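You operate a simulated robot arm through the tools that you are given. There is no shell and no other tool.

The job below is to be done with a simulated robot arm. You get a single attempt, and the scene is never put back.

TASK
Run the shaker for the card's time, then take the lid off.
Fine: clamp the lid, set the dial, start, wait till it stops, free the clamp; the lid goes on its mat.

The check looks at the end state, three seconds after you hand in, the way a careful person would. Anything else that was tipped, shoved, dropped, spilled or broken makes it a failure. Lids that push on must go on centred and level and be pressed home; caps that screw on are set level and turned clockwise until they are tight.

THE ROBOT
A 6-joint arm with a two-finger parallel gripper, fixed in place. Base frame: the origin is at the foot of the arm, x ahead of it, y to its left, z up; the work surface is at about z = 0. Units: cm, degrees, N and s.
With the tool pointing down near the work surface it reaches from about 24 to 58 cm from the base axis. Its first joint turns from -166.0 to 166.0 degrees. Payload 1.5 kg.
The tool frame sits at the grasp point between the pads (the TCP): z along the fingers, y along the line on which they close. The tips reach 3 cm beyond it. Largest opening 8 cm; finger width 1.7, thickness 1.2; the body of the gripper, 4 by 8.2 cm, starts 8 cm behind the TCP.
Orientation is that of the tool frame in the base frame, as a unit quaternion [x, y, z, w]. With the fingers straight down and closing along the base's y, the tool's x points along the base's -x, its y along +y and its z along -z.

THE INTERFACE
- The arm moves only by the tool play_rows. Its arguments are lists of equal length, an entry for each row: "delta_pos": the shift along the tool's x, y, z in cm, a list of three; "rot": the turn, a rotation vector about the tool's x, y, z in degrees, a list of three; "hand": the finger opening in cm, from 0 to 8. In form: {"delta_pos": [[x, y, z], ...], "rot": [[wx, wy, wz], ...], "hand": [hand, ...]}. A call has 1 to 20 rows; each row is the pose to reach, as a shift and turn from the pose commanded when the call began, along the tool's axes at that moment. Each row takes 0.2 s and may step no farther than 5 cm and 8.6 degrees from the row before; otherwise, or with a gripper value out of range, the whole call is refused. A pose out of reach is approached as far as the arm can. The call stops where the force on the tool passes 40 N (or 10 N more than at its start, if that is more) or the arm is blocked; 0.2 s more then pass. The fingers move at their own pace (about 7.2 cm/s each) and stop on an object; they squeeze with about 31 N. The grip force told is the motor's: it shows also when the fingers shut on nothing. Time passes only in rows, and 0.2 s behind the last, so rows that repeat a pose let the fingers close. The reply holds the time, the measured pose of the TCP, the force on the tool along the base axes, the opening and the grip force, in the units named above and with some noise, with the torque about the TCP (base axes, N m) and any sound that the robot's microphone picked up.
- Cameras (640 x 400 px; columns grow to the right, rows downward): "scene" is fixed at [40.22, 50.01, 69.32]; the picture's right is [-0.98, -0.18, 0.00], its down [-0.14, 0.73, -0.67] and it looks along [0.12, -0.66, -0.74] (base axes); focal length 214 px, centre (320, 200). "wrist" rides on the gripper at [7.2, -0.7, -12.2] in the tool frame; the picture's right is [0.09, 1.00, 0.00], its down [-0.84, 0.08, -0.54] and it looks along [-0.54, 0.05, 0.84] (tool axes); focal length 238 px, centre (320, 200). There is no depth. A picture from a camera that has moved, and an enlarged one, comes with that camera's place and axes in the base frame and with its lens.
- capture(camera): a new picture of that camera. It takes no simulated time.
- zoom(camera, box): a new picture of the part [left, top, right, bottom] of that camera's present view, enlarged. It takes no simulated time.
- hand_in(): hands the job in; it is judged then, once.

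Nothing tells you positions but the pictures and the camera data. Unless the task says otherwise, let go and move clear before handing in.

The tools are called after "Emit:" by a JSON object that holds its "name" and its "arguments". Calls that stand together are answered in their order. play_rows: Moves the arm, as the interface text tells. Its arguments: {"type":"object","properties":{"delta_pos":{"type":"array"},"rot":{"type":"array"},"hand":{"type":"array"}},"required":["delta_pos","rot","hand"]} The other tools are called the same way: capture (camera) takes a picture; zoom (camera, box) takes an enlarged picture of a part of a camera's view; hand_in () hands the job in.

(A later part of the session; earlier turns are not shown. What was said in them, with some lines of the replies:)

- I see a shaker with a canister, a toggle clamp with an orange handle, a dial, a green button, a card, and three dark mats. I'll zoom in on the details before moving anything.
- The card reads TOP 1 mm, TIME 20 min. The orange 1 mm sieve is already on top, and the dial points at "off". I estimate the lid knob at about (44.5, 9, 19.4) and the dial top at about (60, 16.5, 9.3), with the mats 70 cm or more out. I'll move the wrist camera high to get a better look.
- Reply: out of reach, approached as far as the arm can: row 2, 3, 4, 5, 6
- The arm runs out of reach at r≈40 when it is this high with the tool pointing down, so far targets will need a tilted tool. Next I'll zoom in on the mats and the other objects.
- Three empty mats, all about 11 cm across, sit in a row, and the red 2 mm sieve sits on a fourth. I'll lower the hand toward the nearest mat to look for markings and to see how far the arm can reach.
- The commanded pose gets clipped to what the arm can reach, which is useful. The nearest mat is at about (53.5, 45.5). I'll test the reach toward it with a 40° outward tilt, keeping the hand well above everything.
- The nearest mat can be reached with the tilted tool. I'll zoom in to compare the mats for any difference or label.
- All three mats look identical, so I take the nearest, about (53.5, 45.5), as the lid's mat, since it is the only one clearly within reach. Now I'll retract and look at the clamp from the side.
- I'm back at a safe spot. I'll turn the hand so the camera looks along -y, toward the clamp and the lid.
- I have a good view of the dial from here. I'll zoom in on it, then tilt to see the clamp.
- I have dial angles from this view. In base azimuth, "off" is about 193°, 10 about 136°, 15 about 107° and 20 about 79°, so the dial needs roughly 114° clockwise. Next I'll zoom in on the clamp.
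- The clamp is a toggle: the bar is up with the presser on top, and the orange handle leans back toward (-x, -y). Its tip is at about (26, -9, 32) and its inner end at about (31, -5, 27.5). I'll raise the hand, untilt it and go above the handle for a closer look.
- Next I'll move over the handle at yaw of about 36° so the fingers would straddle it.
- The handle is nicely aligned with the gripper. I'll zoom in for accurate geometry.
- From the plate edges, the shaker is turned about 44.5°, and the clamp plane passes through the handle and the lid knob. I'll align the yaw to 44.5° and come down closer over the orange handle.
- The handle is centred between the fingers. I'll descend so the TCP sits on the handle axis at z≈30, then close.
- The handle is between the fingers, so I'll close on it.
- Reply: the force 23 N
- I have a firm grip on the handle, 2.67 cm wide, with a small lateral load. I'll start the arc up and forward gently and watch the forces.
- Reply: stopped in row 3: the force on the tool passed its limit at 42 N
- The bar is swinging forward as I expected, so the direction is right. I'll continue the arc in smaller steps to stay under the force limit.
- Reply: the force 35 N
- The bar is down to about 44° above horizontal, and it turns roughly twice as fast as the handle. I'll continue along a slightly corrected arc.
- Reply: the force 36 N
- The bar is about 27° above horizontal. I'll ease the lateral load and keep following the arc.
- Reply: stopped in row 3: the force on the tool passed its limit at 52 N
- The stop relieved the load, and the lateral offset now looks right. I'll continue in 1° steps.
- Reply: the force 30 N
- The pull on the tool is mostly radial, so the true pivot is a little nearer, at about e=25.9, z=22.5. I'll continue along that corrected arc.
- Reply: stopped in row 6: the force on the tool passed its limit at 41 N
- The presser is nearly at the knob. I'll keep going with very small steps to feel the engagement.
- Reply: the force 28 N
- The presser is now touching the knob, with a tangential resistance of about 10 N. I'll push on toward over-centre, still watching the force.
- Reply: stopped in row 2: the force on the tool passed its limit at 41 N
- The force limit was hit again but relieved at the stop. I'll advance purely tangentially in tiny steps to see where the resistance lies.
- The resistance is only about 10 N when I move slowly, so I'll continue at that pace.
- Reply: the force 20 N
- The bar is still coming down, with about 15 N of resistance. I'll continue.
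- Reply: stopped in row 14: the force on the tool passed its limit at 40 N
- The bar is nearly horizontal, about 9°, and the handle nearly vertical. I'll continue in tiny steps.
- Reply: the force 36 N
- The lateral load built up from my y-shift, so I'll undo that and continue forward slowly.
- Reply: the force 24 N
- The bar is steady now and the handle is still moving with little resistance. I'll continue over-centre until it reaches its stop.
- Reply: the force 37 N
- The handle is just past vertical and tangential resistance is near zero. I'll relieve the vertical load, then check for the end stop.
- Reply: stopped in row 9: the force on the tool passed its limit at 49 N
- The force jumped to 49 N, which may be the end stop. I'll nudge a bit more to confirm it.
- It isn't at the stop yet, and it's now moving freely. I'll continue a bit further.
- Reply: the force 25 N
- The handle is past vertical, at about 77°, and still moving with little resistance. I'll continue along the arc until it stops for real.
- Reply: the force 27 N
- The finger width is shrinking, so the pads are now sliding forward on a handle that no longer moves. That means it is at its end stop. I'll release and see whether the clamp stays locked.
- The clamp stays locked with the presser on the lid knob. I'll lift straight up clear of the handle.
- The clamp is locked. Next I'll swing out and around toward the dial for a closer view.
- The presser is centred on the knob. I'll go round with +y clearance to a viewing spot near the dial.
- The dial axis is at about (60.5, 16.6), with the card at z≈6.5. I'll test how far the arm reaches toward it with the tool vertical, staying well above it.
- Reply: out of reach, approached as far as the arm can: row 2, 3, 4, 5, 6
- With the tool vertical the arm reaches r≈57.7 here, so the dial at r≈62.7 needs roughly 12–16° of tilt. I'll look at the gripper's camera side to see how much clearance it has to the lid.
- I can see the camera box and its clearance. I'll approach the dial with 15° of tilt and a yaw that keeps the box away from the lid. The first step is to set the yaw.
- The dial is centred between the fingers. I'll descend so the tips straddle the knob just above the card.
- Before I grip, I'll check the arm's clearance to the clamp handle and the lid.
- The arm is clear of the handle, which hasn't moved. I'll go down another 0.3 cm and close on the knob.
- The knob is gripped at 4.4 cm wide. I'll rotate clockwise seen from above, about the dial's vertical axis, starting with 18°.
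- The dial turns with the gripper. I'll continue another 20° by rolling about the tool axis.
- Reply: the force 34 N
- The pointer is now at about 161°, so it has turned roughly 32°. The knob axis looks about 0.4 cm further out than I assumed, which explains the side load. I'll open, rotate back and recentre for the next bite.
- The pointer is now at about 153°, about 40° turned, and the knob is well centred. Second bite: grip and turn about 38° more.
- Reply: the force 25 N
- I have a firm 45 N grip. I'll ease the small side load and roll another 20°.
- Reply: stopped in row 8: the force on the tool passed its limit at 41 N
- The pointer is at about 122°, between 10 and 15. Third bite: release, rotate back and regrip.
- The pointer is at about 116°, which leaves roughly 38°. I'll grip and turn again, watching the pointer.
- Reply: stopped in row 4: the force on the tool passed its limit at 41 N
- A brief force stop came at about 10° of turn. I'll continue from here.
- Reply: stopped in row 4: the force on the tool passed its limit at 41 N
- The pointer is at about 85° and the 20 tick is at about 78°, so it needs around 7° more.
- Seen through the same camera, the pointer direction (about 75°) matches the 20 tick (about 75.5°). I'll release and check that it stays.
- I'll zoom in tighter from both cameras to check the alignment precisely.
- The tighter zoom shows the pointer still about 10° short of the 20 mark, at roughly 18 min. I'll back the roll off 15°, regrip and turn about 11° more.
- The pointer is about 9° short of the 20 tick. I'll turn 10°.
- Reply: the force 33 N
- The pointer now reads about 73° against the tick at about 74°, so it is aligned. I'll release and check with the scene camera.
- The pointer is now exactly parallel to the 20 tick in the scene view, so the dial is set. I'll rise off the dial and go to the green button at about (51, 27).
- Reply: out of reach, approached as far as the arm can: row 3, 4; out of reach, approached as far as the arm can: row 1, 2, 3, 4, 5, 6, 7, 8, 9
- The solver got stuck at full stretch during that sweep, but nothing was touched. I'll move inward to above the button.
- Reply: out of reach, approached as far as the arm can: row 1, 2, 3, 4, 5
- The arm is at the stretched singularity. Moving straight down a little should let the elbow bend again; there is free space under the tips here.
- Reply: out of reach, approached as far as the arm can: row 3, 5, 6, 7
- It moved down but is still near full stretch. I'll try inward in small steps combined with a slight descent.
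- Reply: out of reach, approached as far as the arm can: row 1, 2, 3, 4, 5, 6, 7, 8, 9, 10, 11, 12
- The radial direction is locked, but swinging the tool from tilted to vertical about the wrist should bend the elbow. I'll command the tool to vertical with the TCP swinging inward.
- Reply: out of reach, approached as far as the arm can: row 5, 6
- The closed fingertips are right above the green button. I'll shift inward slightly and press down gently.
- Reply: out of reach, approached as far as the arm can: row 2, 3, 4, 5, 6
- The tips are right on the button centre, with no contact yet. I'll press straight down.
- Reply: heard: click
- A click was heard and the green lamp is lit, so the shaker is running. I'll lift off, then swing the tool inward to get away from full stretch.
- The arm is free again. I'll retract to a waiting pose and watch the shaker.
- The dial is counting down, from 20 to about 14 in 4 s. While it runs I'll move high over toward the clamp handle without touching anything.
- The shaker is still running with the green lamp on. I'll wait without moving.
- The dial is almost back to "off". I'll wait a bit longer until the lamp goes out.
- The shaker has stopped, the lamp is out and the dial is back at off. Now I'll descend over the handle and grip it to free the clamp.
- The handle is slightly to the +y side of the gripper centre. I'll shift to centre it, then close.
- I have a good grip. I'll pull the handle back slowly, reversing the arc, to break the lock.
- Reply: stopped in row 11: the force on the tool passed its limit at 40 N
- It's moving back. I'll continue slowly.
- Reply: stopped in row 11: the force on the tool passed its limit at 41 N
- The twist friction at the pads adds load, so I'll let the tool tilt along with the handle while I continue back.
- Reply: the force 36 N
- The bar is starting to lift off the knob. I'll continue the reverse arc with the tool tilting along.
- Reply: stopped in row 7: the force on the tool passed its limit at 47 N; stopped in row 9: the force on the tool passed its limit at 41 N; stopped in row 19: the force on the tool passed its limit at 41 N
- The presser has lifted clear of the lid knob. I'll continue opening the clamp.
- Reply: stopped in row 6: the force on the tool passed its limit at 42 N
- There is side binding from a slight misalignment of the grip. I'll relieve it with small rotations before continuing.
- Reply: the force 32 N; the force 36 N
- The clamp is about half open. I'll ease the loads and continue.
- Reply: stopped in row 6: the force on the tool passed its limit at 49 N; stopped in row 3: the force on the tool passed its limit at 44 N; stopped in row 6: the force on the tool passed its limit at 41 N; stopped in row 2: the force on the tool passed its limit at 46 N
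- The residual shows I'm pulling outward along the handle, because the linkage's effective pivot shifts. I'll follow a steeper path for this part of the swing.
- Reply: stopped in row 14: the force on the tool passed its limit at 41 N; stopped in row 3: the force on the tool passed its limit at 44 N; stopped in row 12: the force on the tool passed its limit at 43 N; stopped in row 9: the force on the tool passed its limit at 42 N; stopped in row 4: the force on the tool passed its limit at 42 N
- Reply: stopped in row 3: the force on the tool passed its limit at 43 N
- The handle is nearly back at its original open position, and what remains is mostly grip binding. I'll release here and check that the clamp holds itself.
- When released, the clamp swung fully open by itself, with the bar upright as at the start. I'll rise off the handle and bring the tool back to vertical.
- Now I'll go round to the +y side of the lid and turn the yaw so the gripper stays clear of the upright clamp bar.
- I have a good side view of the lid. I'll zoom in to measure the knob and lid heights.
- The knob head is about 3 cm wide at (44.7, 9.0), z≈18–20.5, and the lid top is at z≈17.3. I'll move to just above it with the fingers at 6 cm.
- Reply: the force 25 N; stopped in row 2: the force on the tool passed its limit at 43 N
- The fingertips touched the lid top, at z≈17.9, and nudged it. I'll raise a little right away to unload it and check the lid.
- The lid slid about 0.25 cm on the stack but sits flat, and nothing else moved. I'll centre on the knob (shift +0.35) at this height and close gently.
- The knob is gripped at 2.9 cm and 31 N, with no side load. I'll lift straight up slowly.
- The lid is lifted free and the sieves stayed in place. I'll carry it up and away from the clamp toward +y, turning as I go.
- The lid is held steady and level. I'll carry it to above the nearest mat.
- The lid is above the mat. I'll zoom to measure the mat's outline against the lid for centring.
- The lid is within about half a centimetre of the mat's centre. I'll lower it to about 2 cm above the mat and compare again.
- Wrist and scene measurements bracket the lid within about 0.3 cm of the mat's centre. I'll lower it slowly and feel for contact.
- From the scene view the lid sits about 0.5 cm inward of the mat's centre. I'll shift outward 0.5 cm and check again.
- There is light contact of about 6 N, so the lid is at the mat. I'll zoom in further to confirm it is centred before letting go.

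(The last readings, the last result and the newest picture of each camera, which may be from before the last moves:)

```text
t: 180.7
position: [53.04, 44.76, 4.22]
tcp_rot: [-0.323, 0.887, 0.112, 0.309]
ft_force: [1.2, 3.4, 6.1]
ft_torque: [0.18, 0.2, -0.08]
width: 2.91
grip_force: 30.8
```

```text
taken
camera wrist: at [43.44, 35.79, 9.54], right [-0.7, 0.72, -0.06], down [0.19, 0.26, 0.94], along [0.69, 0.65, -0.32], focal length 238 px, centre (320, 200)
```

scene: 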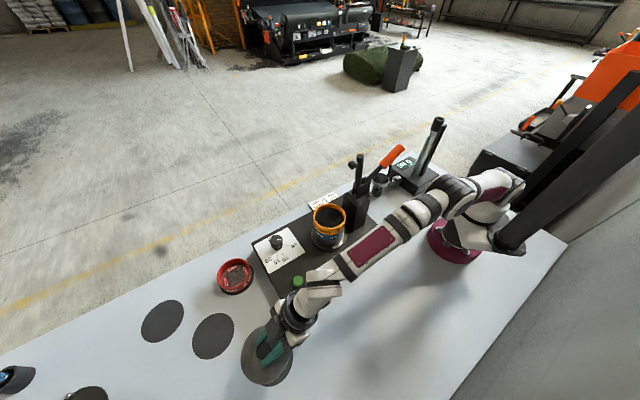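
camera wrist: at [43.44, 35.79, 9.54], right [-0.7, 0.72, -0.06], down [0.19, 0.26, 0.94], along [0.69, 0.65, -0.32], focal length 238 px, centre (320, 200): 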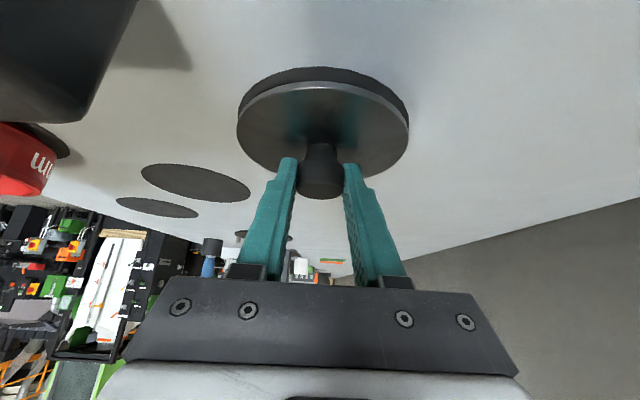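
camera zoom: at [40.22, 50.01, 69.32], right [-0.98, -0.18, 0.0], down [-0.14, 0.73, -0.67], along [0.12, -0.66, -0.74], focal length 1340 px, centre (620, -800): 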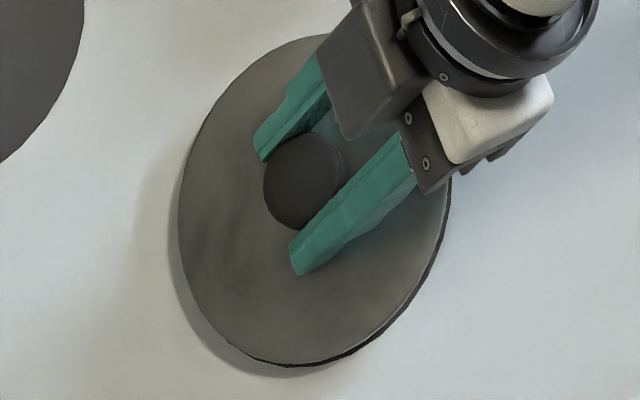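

Emit:
{"name": "zoom", "arguments": {"camera": "wrist", "box": [230, 55, 420, 175]}}

Emit:
{"name": "play_rows", "arguments": {"delta_pos": [[0, 0, 0], [0, 0, 0], [0, 0, 0]], "rot": [[0, 0, 0], [0, 0, 0], [0, 0, 0]], "hand": [1, 1, 1]}}

```text
3.33 times, centred on (325, 115) of wrist
camera zoom: at [43.44, 35.79, 9.54], right [-0.7, 0.72, -0.06], down [0.19, 0.26, 0.94], along [0.69, 0.65, -0.32], focal length 794 px, centre (303, 483)
```

zoom: 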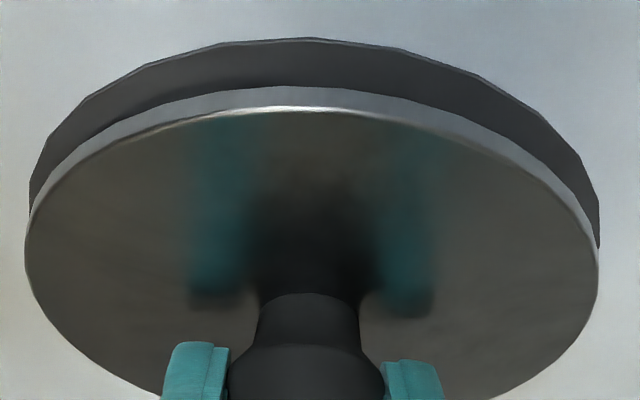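

```text
t: 181.5
position: [53.05, 44.69, 4.42]
tcp_rot: [-0.324, 0.887, 0.113, 0.308]
ft_force: [3.3, 2.4, 9.4]
ft_torque: [0.03, 0.12, -0.03]
width: 2.92
grip_force: 30.6
```

The contact torque and the rim shape show the lid is pitched about 4° with its near edge low and touching. I'll lift 0.5 cm and level it with a small tool rotation.

Emit:
{"name": "play_rows", "arguments": {"delta_pos": [[-0.155, 0, -0.197], [-0.309, 0, -0.393], [-0.309, 0, -0.393], [-0.309, 0, -0.393]], "rot": [[0, 0, 0], [0, 2, 0], [0, 4.3, 0], [0, 4.3, 0]], "hand": [1, 1, 1, 1]}}

Emit:
{"name": "zoom", "arguments": {"camera": "wrist", "box": [220, 40, 430, 190]}}

Emit:
{"name": "zoom", "arguments": {"camera": "scene", "box": [240, 328, 304, 392]}}

```text
t: 182.5
position: [53.06, 44.76, 5.0]
tcp_rot: [-0.327, 0.899, 0.1, 0.274]
ft_force: [0.6, -0.1, -2.0]
ft_torque: [-0.01, 0.02, 0.01]
width: 2.88
grip_force: 30.9
```

```text
2.67 times, centred on (325, 115) of wrist
camera zoom: at [43.8, 36.04, 11.05], right [-0.7, 0.71, -0.05], down [0.25, 0.31, 0.92], along [0.67, 0.63, -0.4], focal length 636 px, centre (307, 427)
```

zoom: 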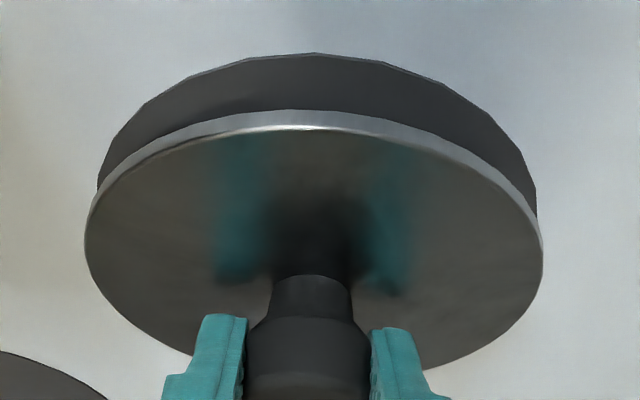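

```text
6.25 times, centred on (272, 360) of scene
camera zoom: at [40.22, 50.01, 69.32], right [-0.98, -0.18, 0.0], down [-0.14, 0.73, -0.67], along [0.12, -0.66, -0.74], focal length 1340 px, centre (620, -800)
```

zoom: 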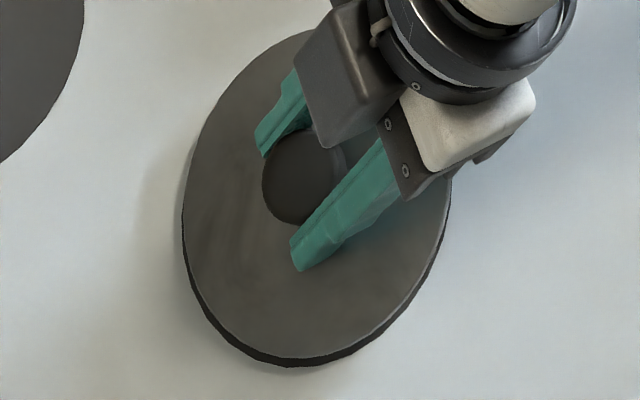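

The lid is level now, and the camera estimates average out to centred. I'll lower gently until contact.

Emit:
{"name": "play_rows", "arguments": {"delta_pos": [[0.084, 0, 0.125], [0.167, 0, 0.25], [0.251, 0, 0.373], [0.335, 0, 0.498], [0.335, 0, 0.498]], "rot": [[0, 0, 0], [0, 0, 0], [0, 0, 0], [0, 0, 0], [0, 0, 0]], "hand": [1, 1, 1, 1, 1]}}

Emit:
{"name": "zoom", "arguments": {"camera": "wrist", "box": [220, 40, 430, 190]}}

```text
t: 183.7
position: [53.09, 44.79, 4.55]
tcp_rot: [-0.327, 0.898, 0.101, 0.277]
ft_force: [-4.5, -7.2, 28.6]
ft_torque: [0.52, -0.71, -0.09]
width: 2.92
grip_force: 30.9
```

```text
2.67 times, centred on (325, 115) of wrist
camera zoom: at [43.82, 36.11, 10.63], right [-0.7, 0.71, -0.05], down [0.25, 0.31, 0.92], along [0.67, 0.63, -0.39], focal length 636 px, centre (307, 427)
```

zoom: 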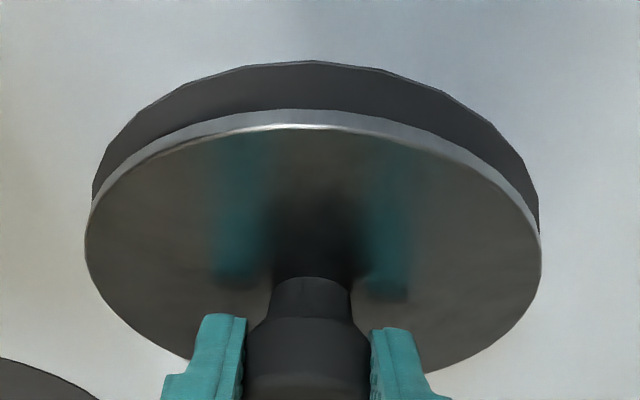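

Contact is now solid at 28 N and biased to the far side, so the level attitude is between the two tilts. It looks like the mat is a pad about 0.8 cm thick, which reconciles all the measurements. I'll ease up slightly and tilt back about 1.7°.

Emit:
{"name": "play_rows", "arguments": {"delta_pos": [[-0.03, 0, -0.045], [-0.045, 0, -0.066], [-0.045, 0, -0.066]], "rot": [[0, -0.8, 0], [0, -1.7, 0], [0, -1.7, 0]], "hand": [1, 1, 1]}}

```text
t: 184.5
position: [53.01, 44.7, 4.38]
tcp_rot: [-0.325, 0.895, 0.105, 0.288]
ft_force: [-1.5, 2.2, 15.2]
ft_torque: [0.08, 0.03, -0.03]
width: 2.9
grip_force: 31.2
```

The contact resultant is now near the lid centre, so it is flush. I'll trim slightly, then open the fingers.

Emit:
{"name": "play_rows", "arguments": {"delta_pos": [[-0.015, 0, -0.022], [-0.022, 0, -0.033], [-0.022, 0, -0.033]], "rot": [[0, 0.3, 0], [0, 0.5, 0], [0, 0.5, 0]], "hand": [1, 1, 1]}}

Emit:
{"name": "play_rows", "arguments": {"delta_pos": [[0, 0, 0], [0, 0, 0], [0, 0, 0], [0, 0, 0]], "rot": [[0, 0, 0], [0, 0, 0], [0, 0, 0], [0, 0, 0]], "hand": [2.9, 3.5, 4.5, 5.5]}}

Emit:
{"name": "zoom", "arguments": {"camera": "wrist", "box": [220, 40, 430, 190]}}

Emit:
{"name": "zoom", "arguments": {"camera": "scene", "box": [240, 328, 304, 392]}}

```text
t: 185.3
position: [53.12, 44.81, 4.33]
tcp_rot: [-0.326, 0.896, 0.103, 0.283]
ft_force: [0.7, -1.2, 4.9]
ft_torque: [0.1, -0.27, -0.09]
width: 2.93
grip_force: 31.0
```

```text
t: 186.3
position: [53.09, 44.65, 4.42]
tcp_rot: [-0.326, 0.896, 0.103, 0.284]
ft_force: [0.1, -0.1, -0.3]
ft_torque: [0.0, -0.03, -0.04]
width: 5.5
grip_force: 0.0
```

```text
2.67 times, centred on (325, 115) of wrist
camera zoom: at [43.66, 35.99, 10.28], right [-0.7, 0.71, -0.05], down [0.23, 0.3, 0.93], along [0.68, 0.63, -0.38], focal length 636 px, centre (307, 427)
```

zoom: 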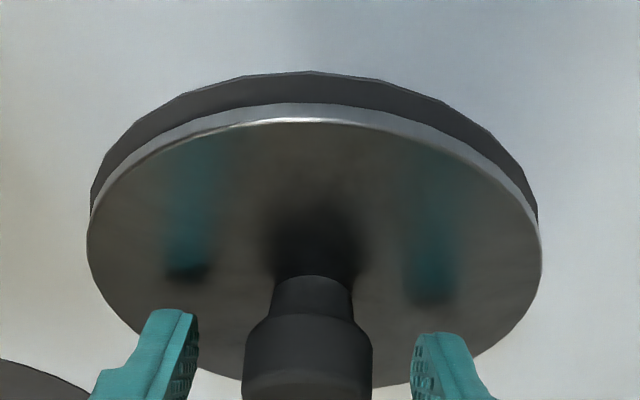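

```text
6.25 times, centred on (272, 360) of scene
camera zoom: at [40.22, 50.01, 69.32], right [-0.98, -0.18, 0.0], down [-0.14, 0.73, -0.67], along [0.12, -0.66, -0.74], focal length 1340 px, centre (620, -800)
```

zoom: 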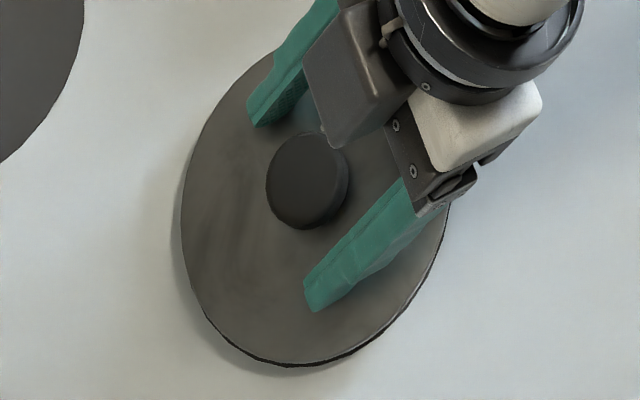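

The lid is resting on the mat and the fingers are clear of the knob. I'll back away along the tool axis.

Emit:
{"name": "play_rows", "arguments": {"delta_pos": [[0, 0, -1], [0, 0, -2.5], [0, 0, -4.5], [0, 0, -7], [0, 0, -10], [0, 0, -10]], "rot": [[0, 0, 0], [0, 0, 0], [0, 0, 0], [0, 0, 0], [0, 0, 0], [0, 0, 0]], "hand": [5.5, 5.5, 6, 6, 6, 6]}}

Emit:
{"name": "capture", "arguments": {"camera": "wrist"}}

Emit:
{"name": "zoom", "arguments": {"camera": "scene", "box": [230, 310, 310, 390]}}

```text
t: 187.7
position: [48.84, 40.96, 12.46]
tcp_rot: [-0.327, 0.895, 0.104, 0.284]
ft_force: [-0.3, 0.3, -0.1]
ft_torque: [-0.03, 0.03, 0.0]
width: 6.0
grip_force: 0.0
```

```text
taken
camera wrist: at [39.45, 32.13, 18.33], right [-0.7, 0.71, -0.05], down [0.23, 0.3, 0.93], along [0.68, 0.63, -0.38], focal length 238 px, centre (320, 200)
```

wrist: 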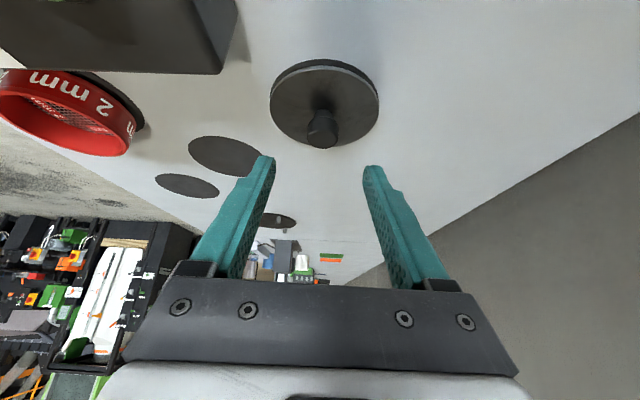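

```text
5.00 times, centred on (270, 350) of scene
camera zoom: at [40.22, 50.01, 69.32], right [-0.98, -0.18, 0.0], down [-0.14, 0.73, -0.67], along [0.12, -0.66, -0.74], focal length 1072 px, centre (570, -550)
```

zoom: 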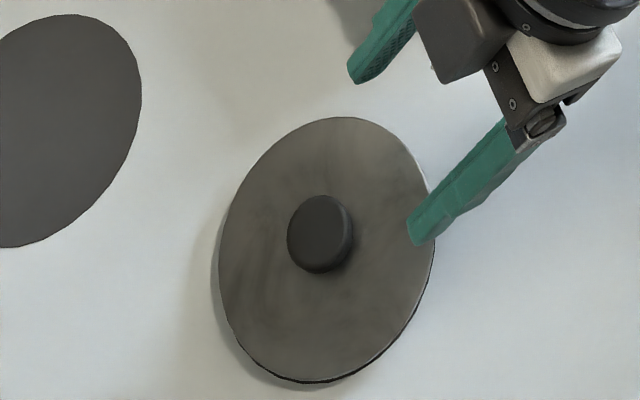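

The lid sits centred on its mat. I'll retract to a neutral pose and inspect everything before handing in.

Emit:
{"name": "play_rows", "arguments": {"delta_pos": [[0.72, -0.24, -3.57], [1.44, -0.47, -7.13], [2.16, -0.71, -10.7], [2.88, -0.94, -14.3], [3.6, -1.18, -17.8], [4.32, -1.41, -21.4], [5.04, -1.65, -25], [5.76, -1.88, -28.5], [6.48, -2.12, -32.1], [6.48, -2.12, -32.1]], "rot": [[0, 3.9, 0], [0, 7.8, 0], [0, 11.7, 0], [0, 15.6, 0], [0, 19.5, 0], [0, 23.4, 0], [0, 27.3, 0], [0, 31.2, 0], [0, 35.2, 0], [0, 35.2, 0]], "hand": [6, 6, 6, 6, 6, 6, 6, 6, 6, 6]}}

Emit:
{"name": "capture", "arguments": {"camera": "scene"}}

Emit:
{"name": "capture", "arguments": {"camera": "wrist"}}

Emit:
{"name": "zoom", "arguments": {"camera": "scene", "box": [240, 320, 304, 400]}}

Emit:
{"name": "zoom", "arguments": {"camera": "scene", "box": [250, 140, 410, 310]}}

```text
t: 189.9
position: [31.61, 24.3, 35.07]
tcp_rot: [-0.342, 0.94, -0.001, -0.001]
ft_force: [-1.2, -1.0, -0.3]
ft_torque: [0.02, 0.01, -0.02]
width: 6.0
grip_force: 0.1
```

```text
taken
```

scene: 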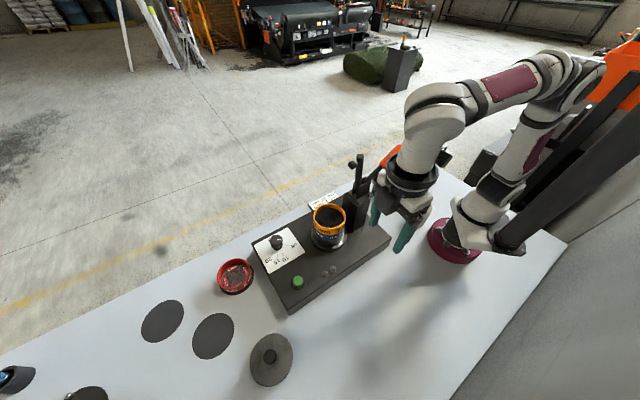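

```text
taken
camera wrist: at [26.62, 19.22, 47.37], right [-0.71, 0.7, 0.0], down [0.59, 0.6, 0.54], along [0.38, 0.38, -0.84], focal length 238 px, centre (320, 200)
```

wrist: 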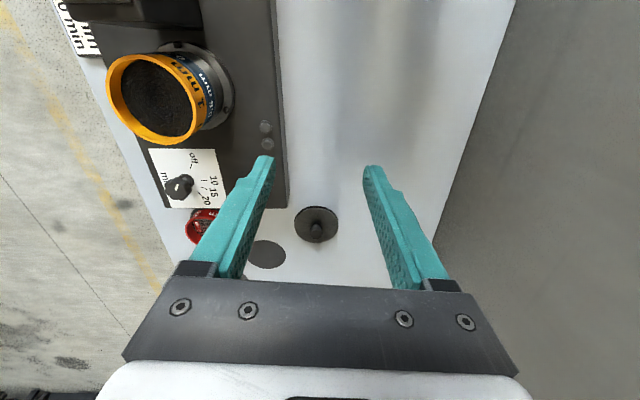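

```text
5.00 times, centred on (272, 360) of scene
camera zoom: at [40.22, 50.01, 69.32], right [-0.98, -0.18, 0.0], down [-0.14, 0.73, -0.67], along [0.12, -0.66, -0.74], focal length 1072 px, centre (560, -600)
```

zoom: 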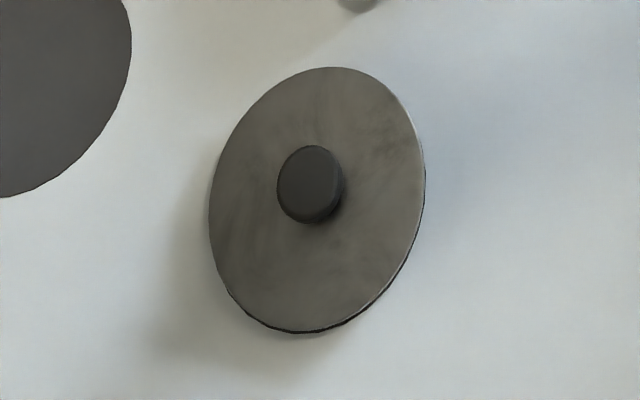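

```text
2.35 times, centred on (330, 225) of scene
camera zoom: at [40.22, 50.01, 69.32], right [-0.98, -0.18, 0.0], down [-0.14, 0.73, -0.67], along [0.12, -0.66, -0.74], focal length 505 px, centre (296, 141)
```

zoom: 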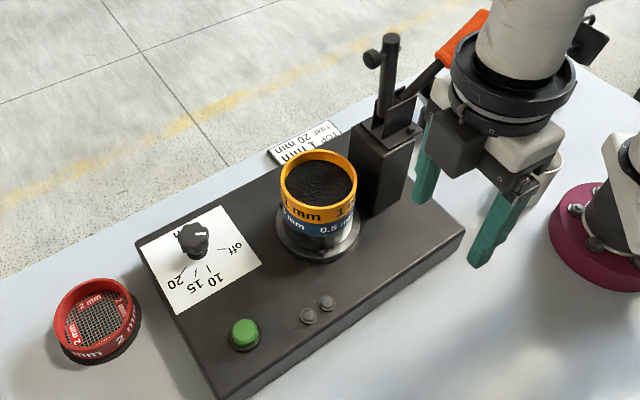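

The lid lies flat and centred on its mat, the clamp is open, the shaker is off with the dial back at off, and the sieve stack is undisturbed. The gripper is clear, so I'm handing in.

Emit:
{"name": "hand_in", "arguments": {}}

```text
The job is handed in.
```

The shaker ran for the card's 20 minutes and stopped by itself. The lid is off and lying flat on a mat. I've handed the job in.

- **Clamp:** I locked it onto the lid knob before the run and opened it fully afterwards.
- **Run:** I set the dial so its pointer lined up with the 20 mark. The green lamp came on when I pressed start. It went out when the dial had counted back to "off".
- **Lid:** It rests on the empty mat nearest the robot, centred to within about 0.2 cm. The empty mats have no labels and look identical, so I took that one as the lid's mat; it was the only one clearly within reach.
- **Small contact:** While I was gripping the knob, the fingertips touched the lid and slid it about 0.25 cm on the stack. The 1 mm sieve may have shifted about a millimetre, but nothing tipped or spilled.

The arm is retracted and clear of everything.
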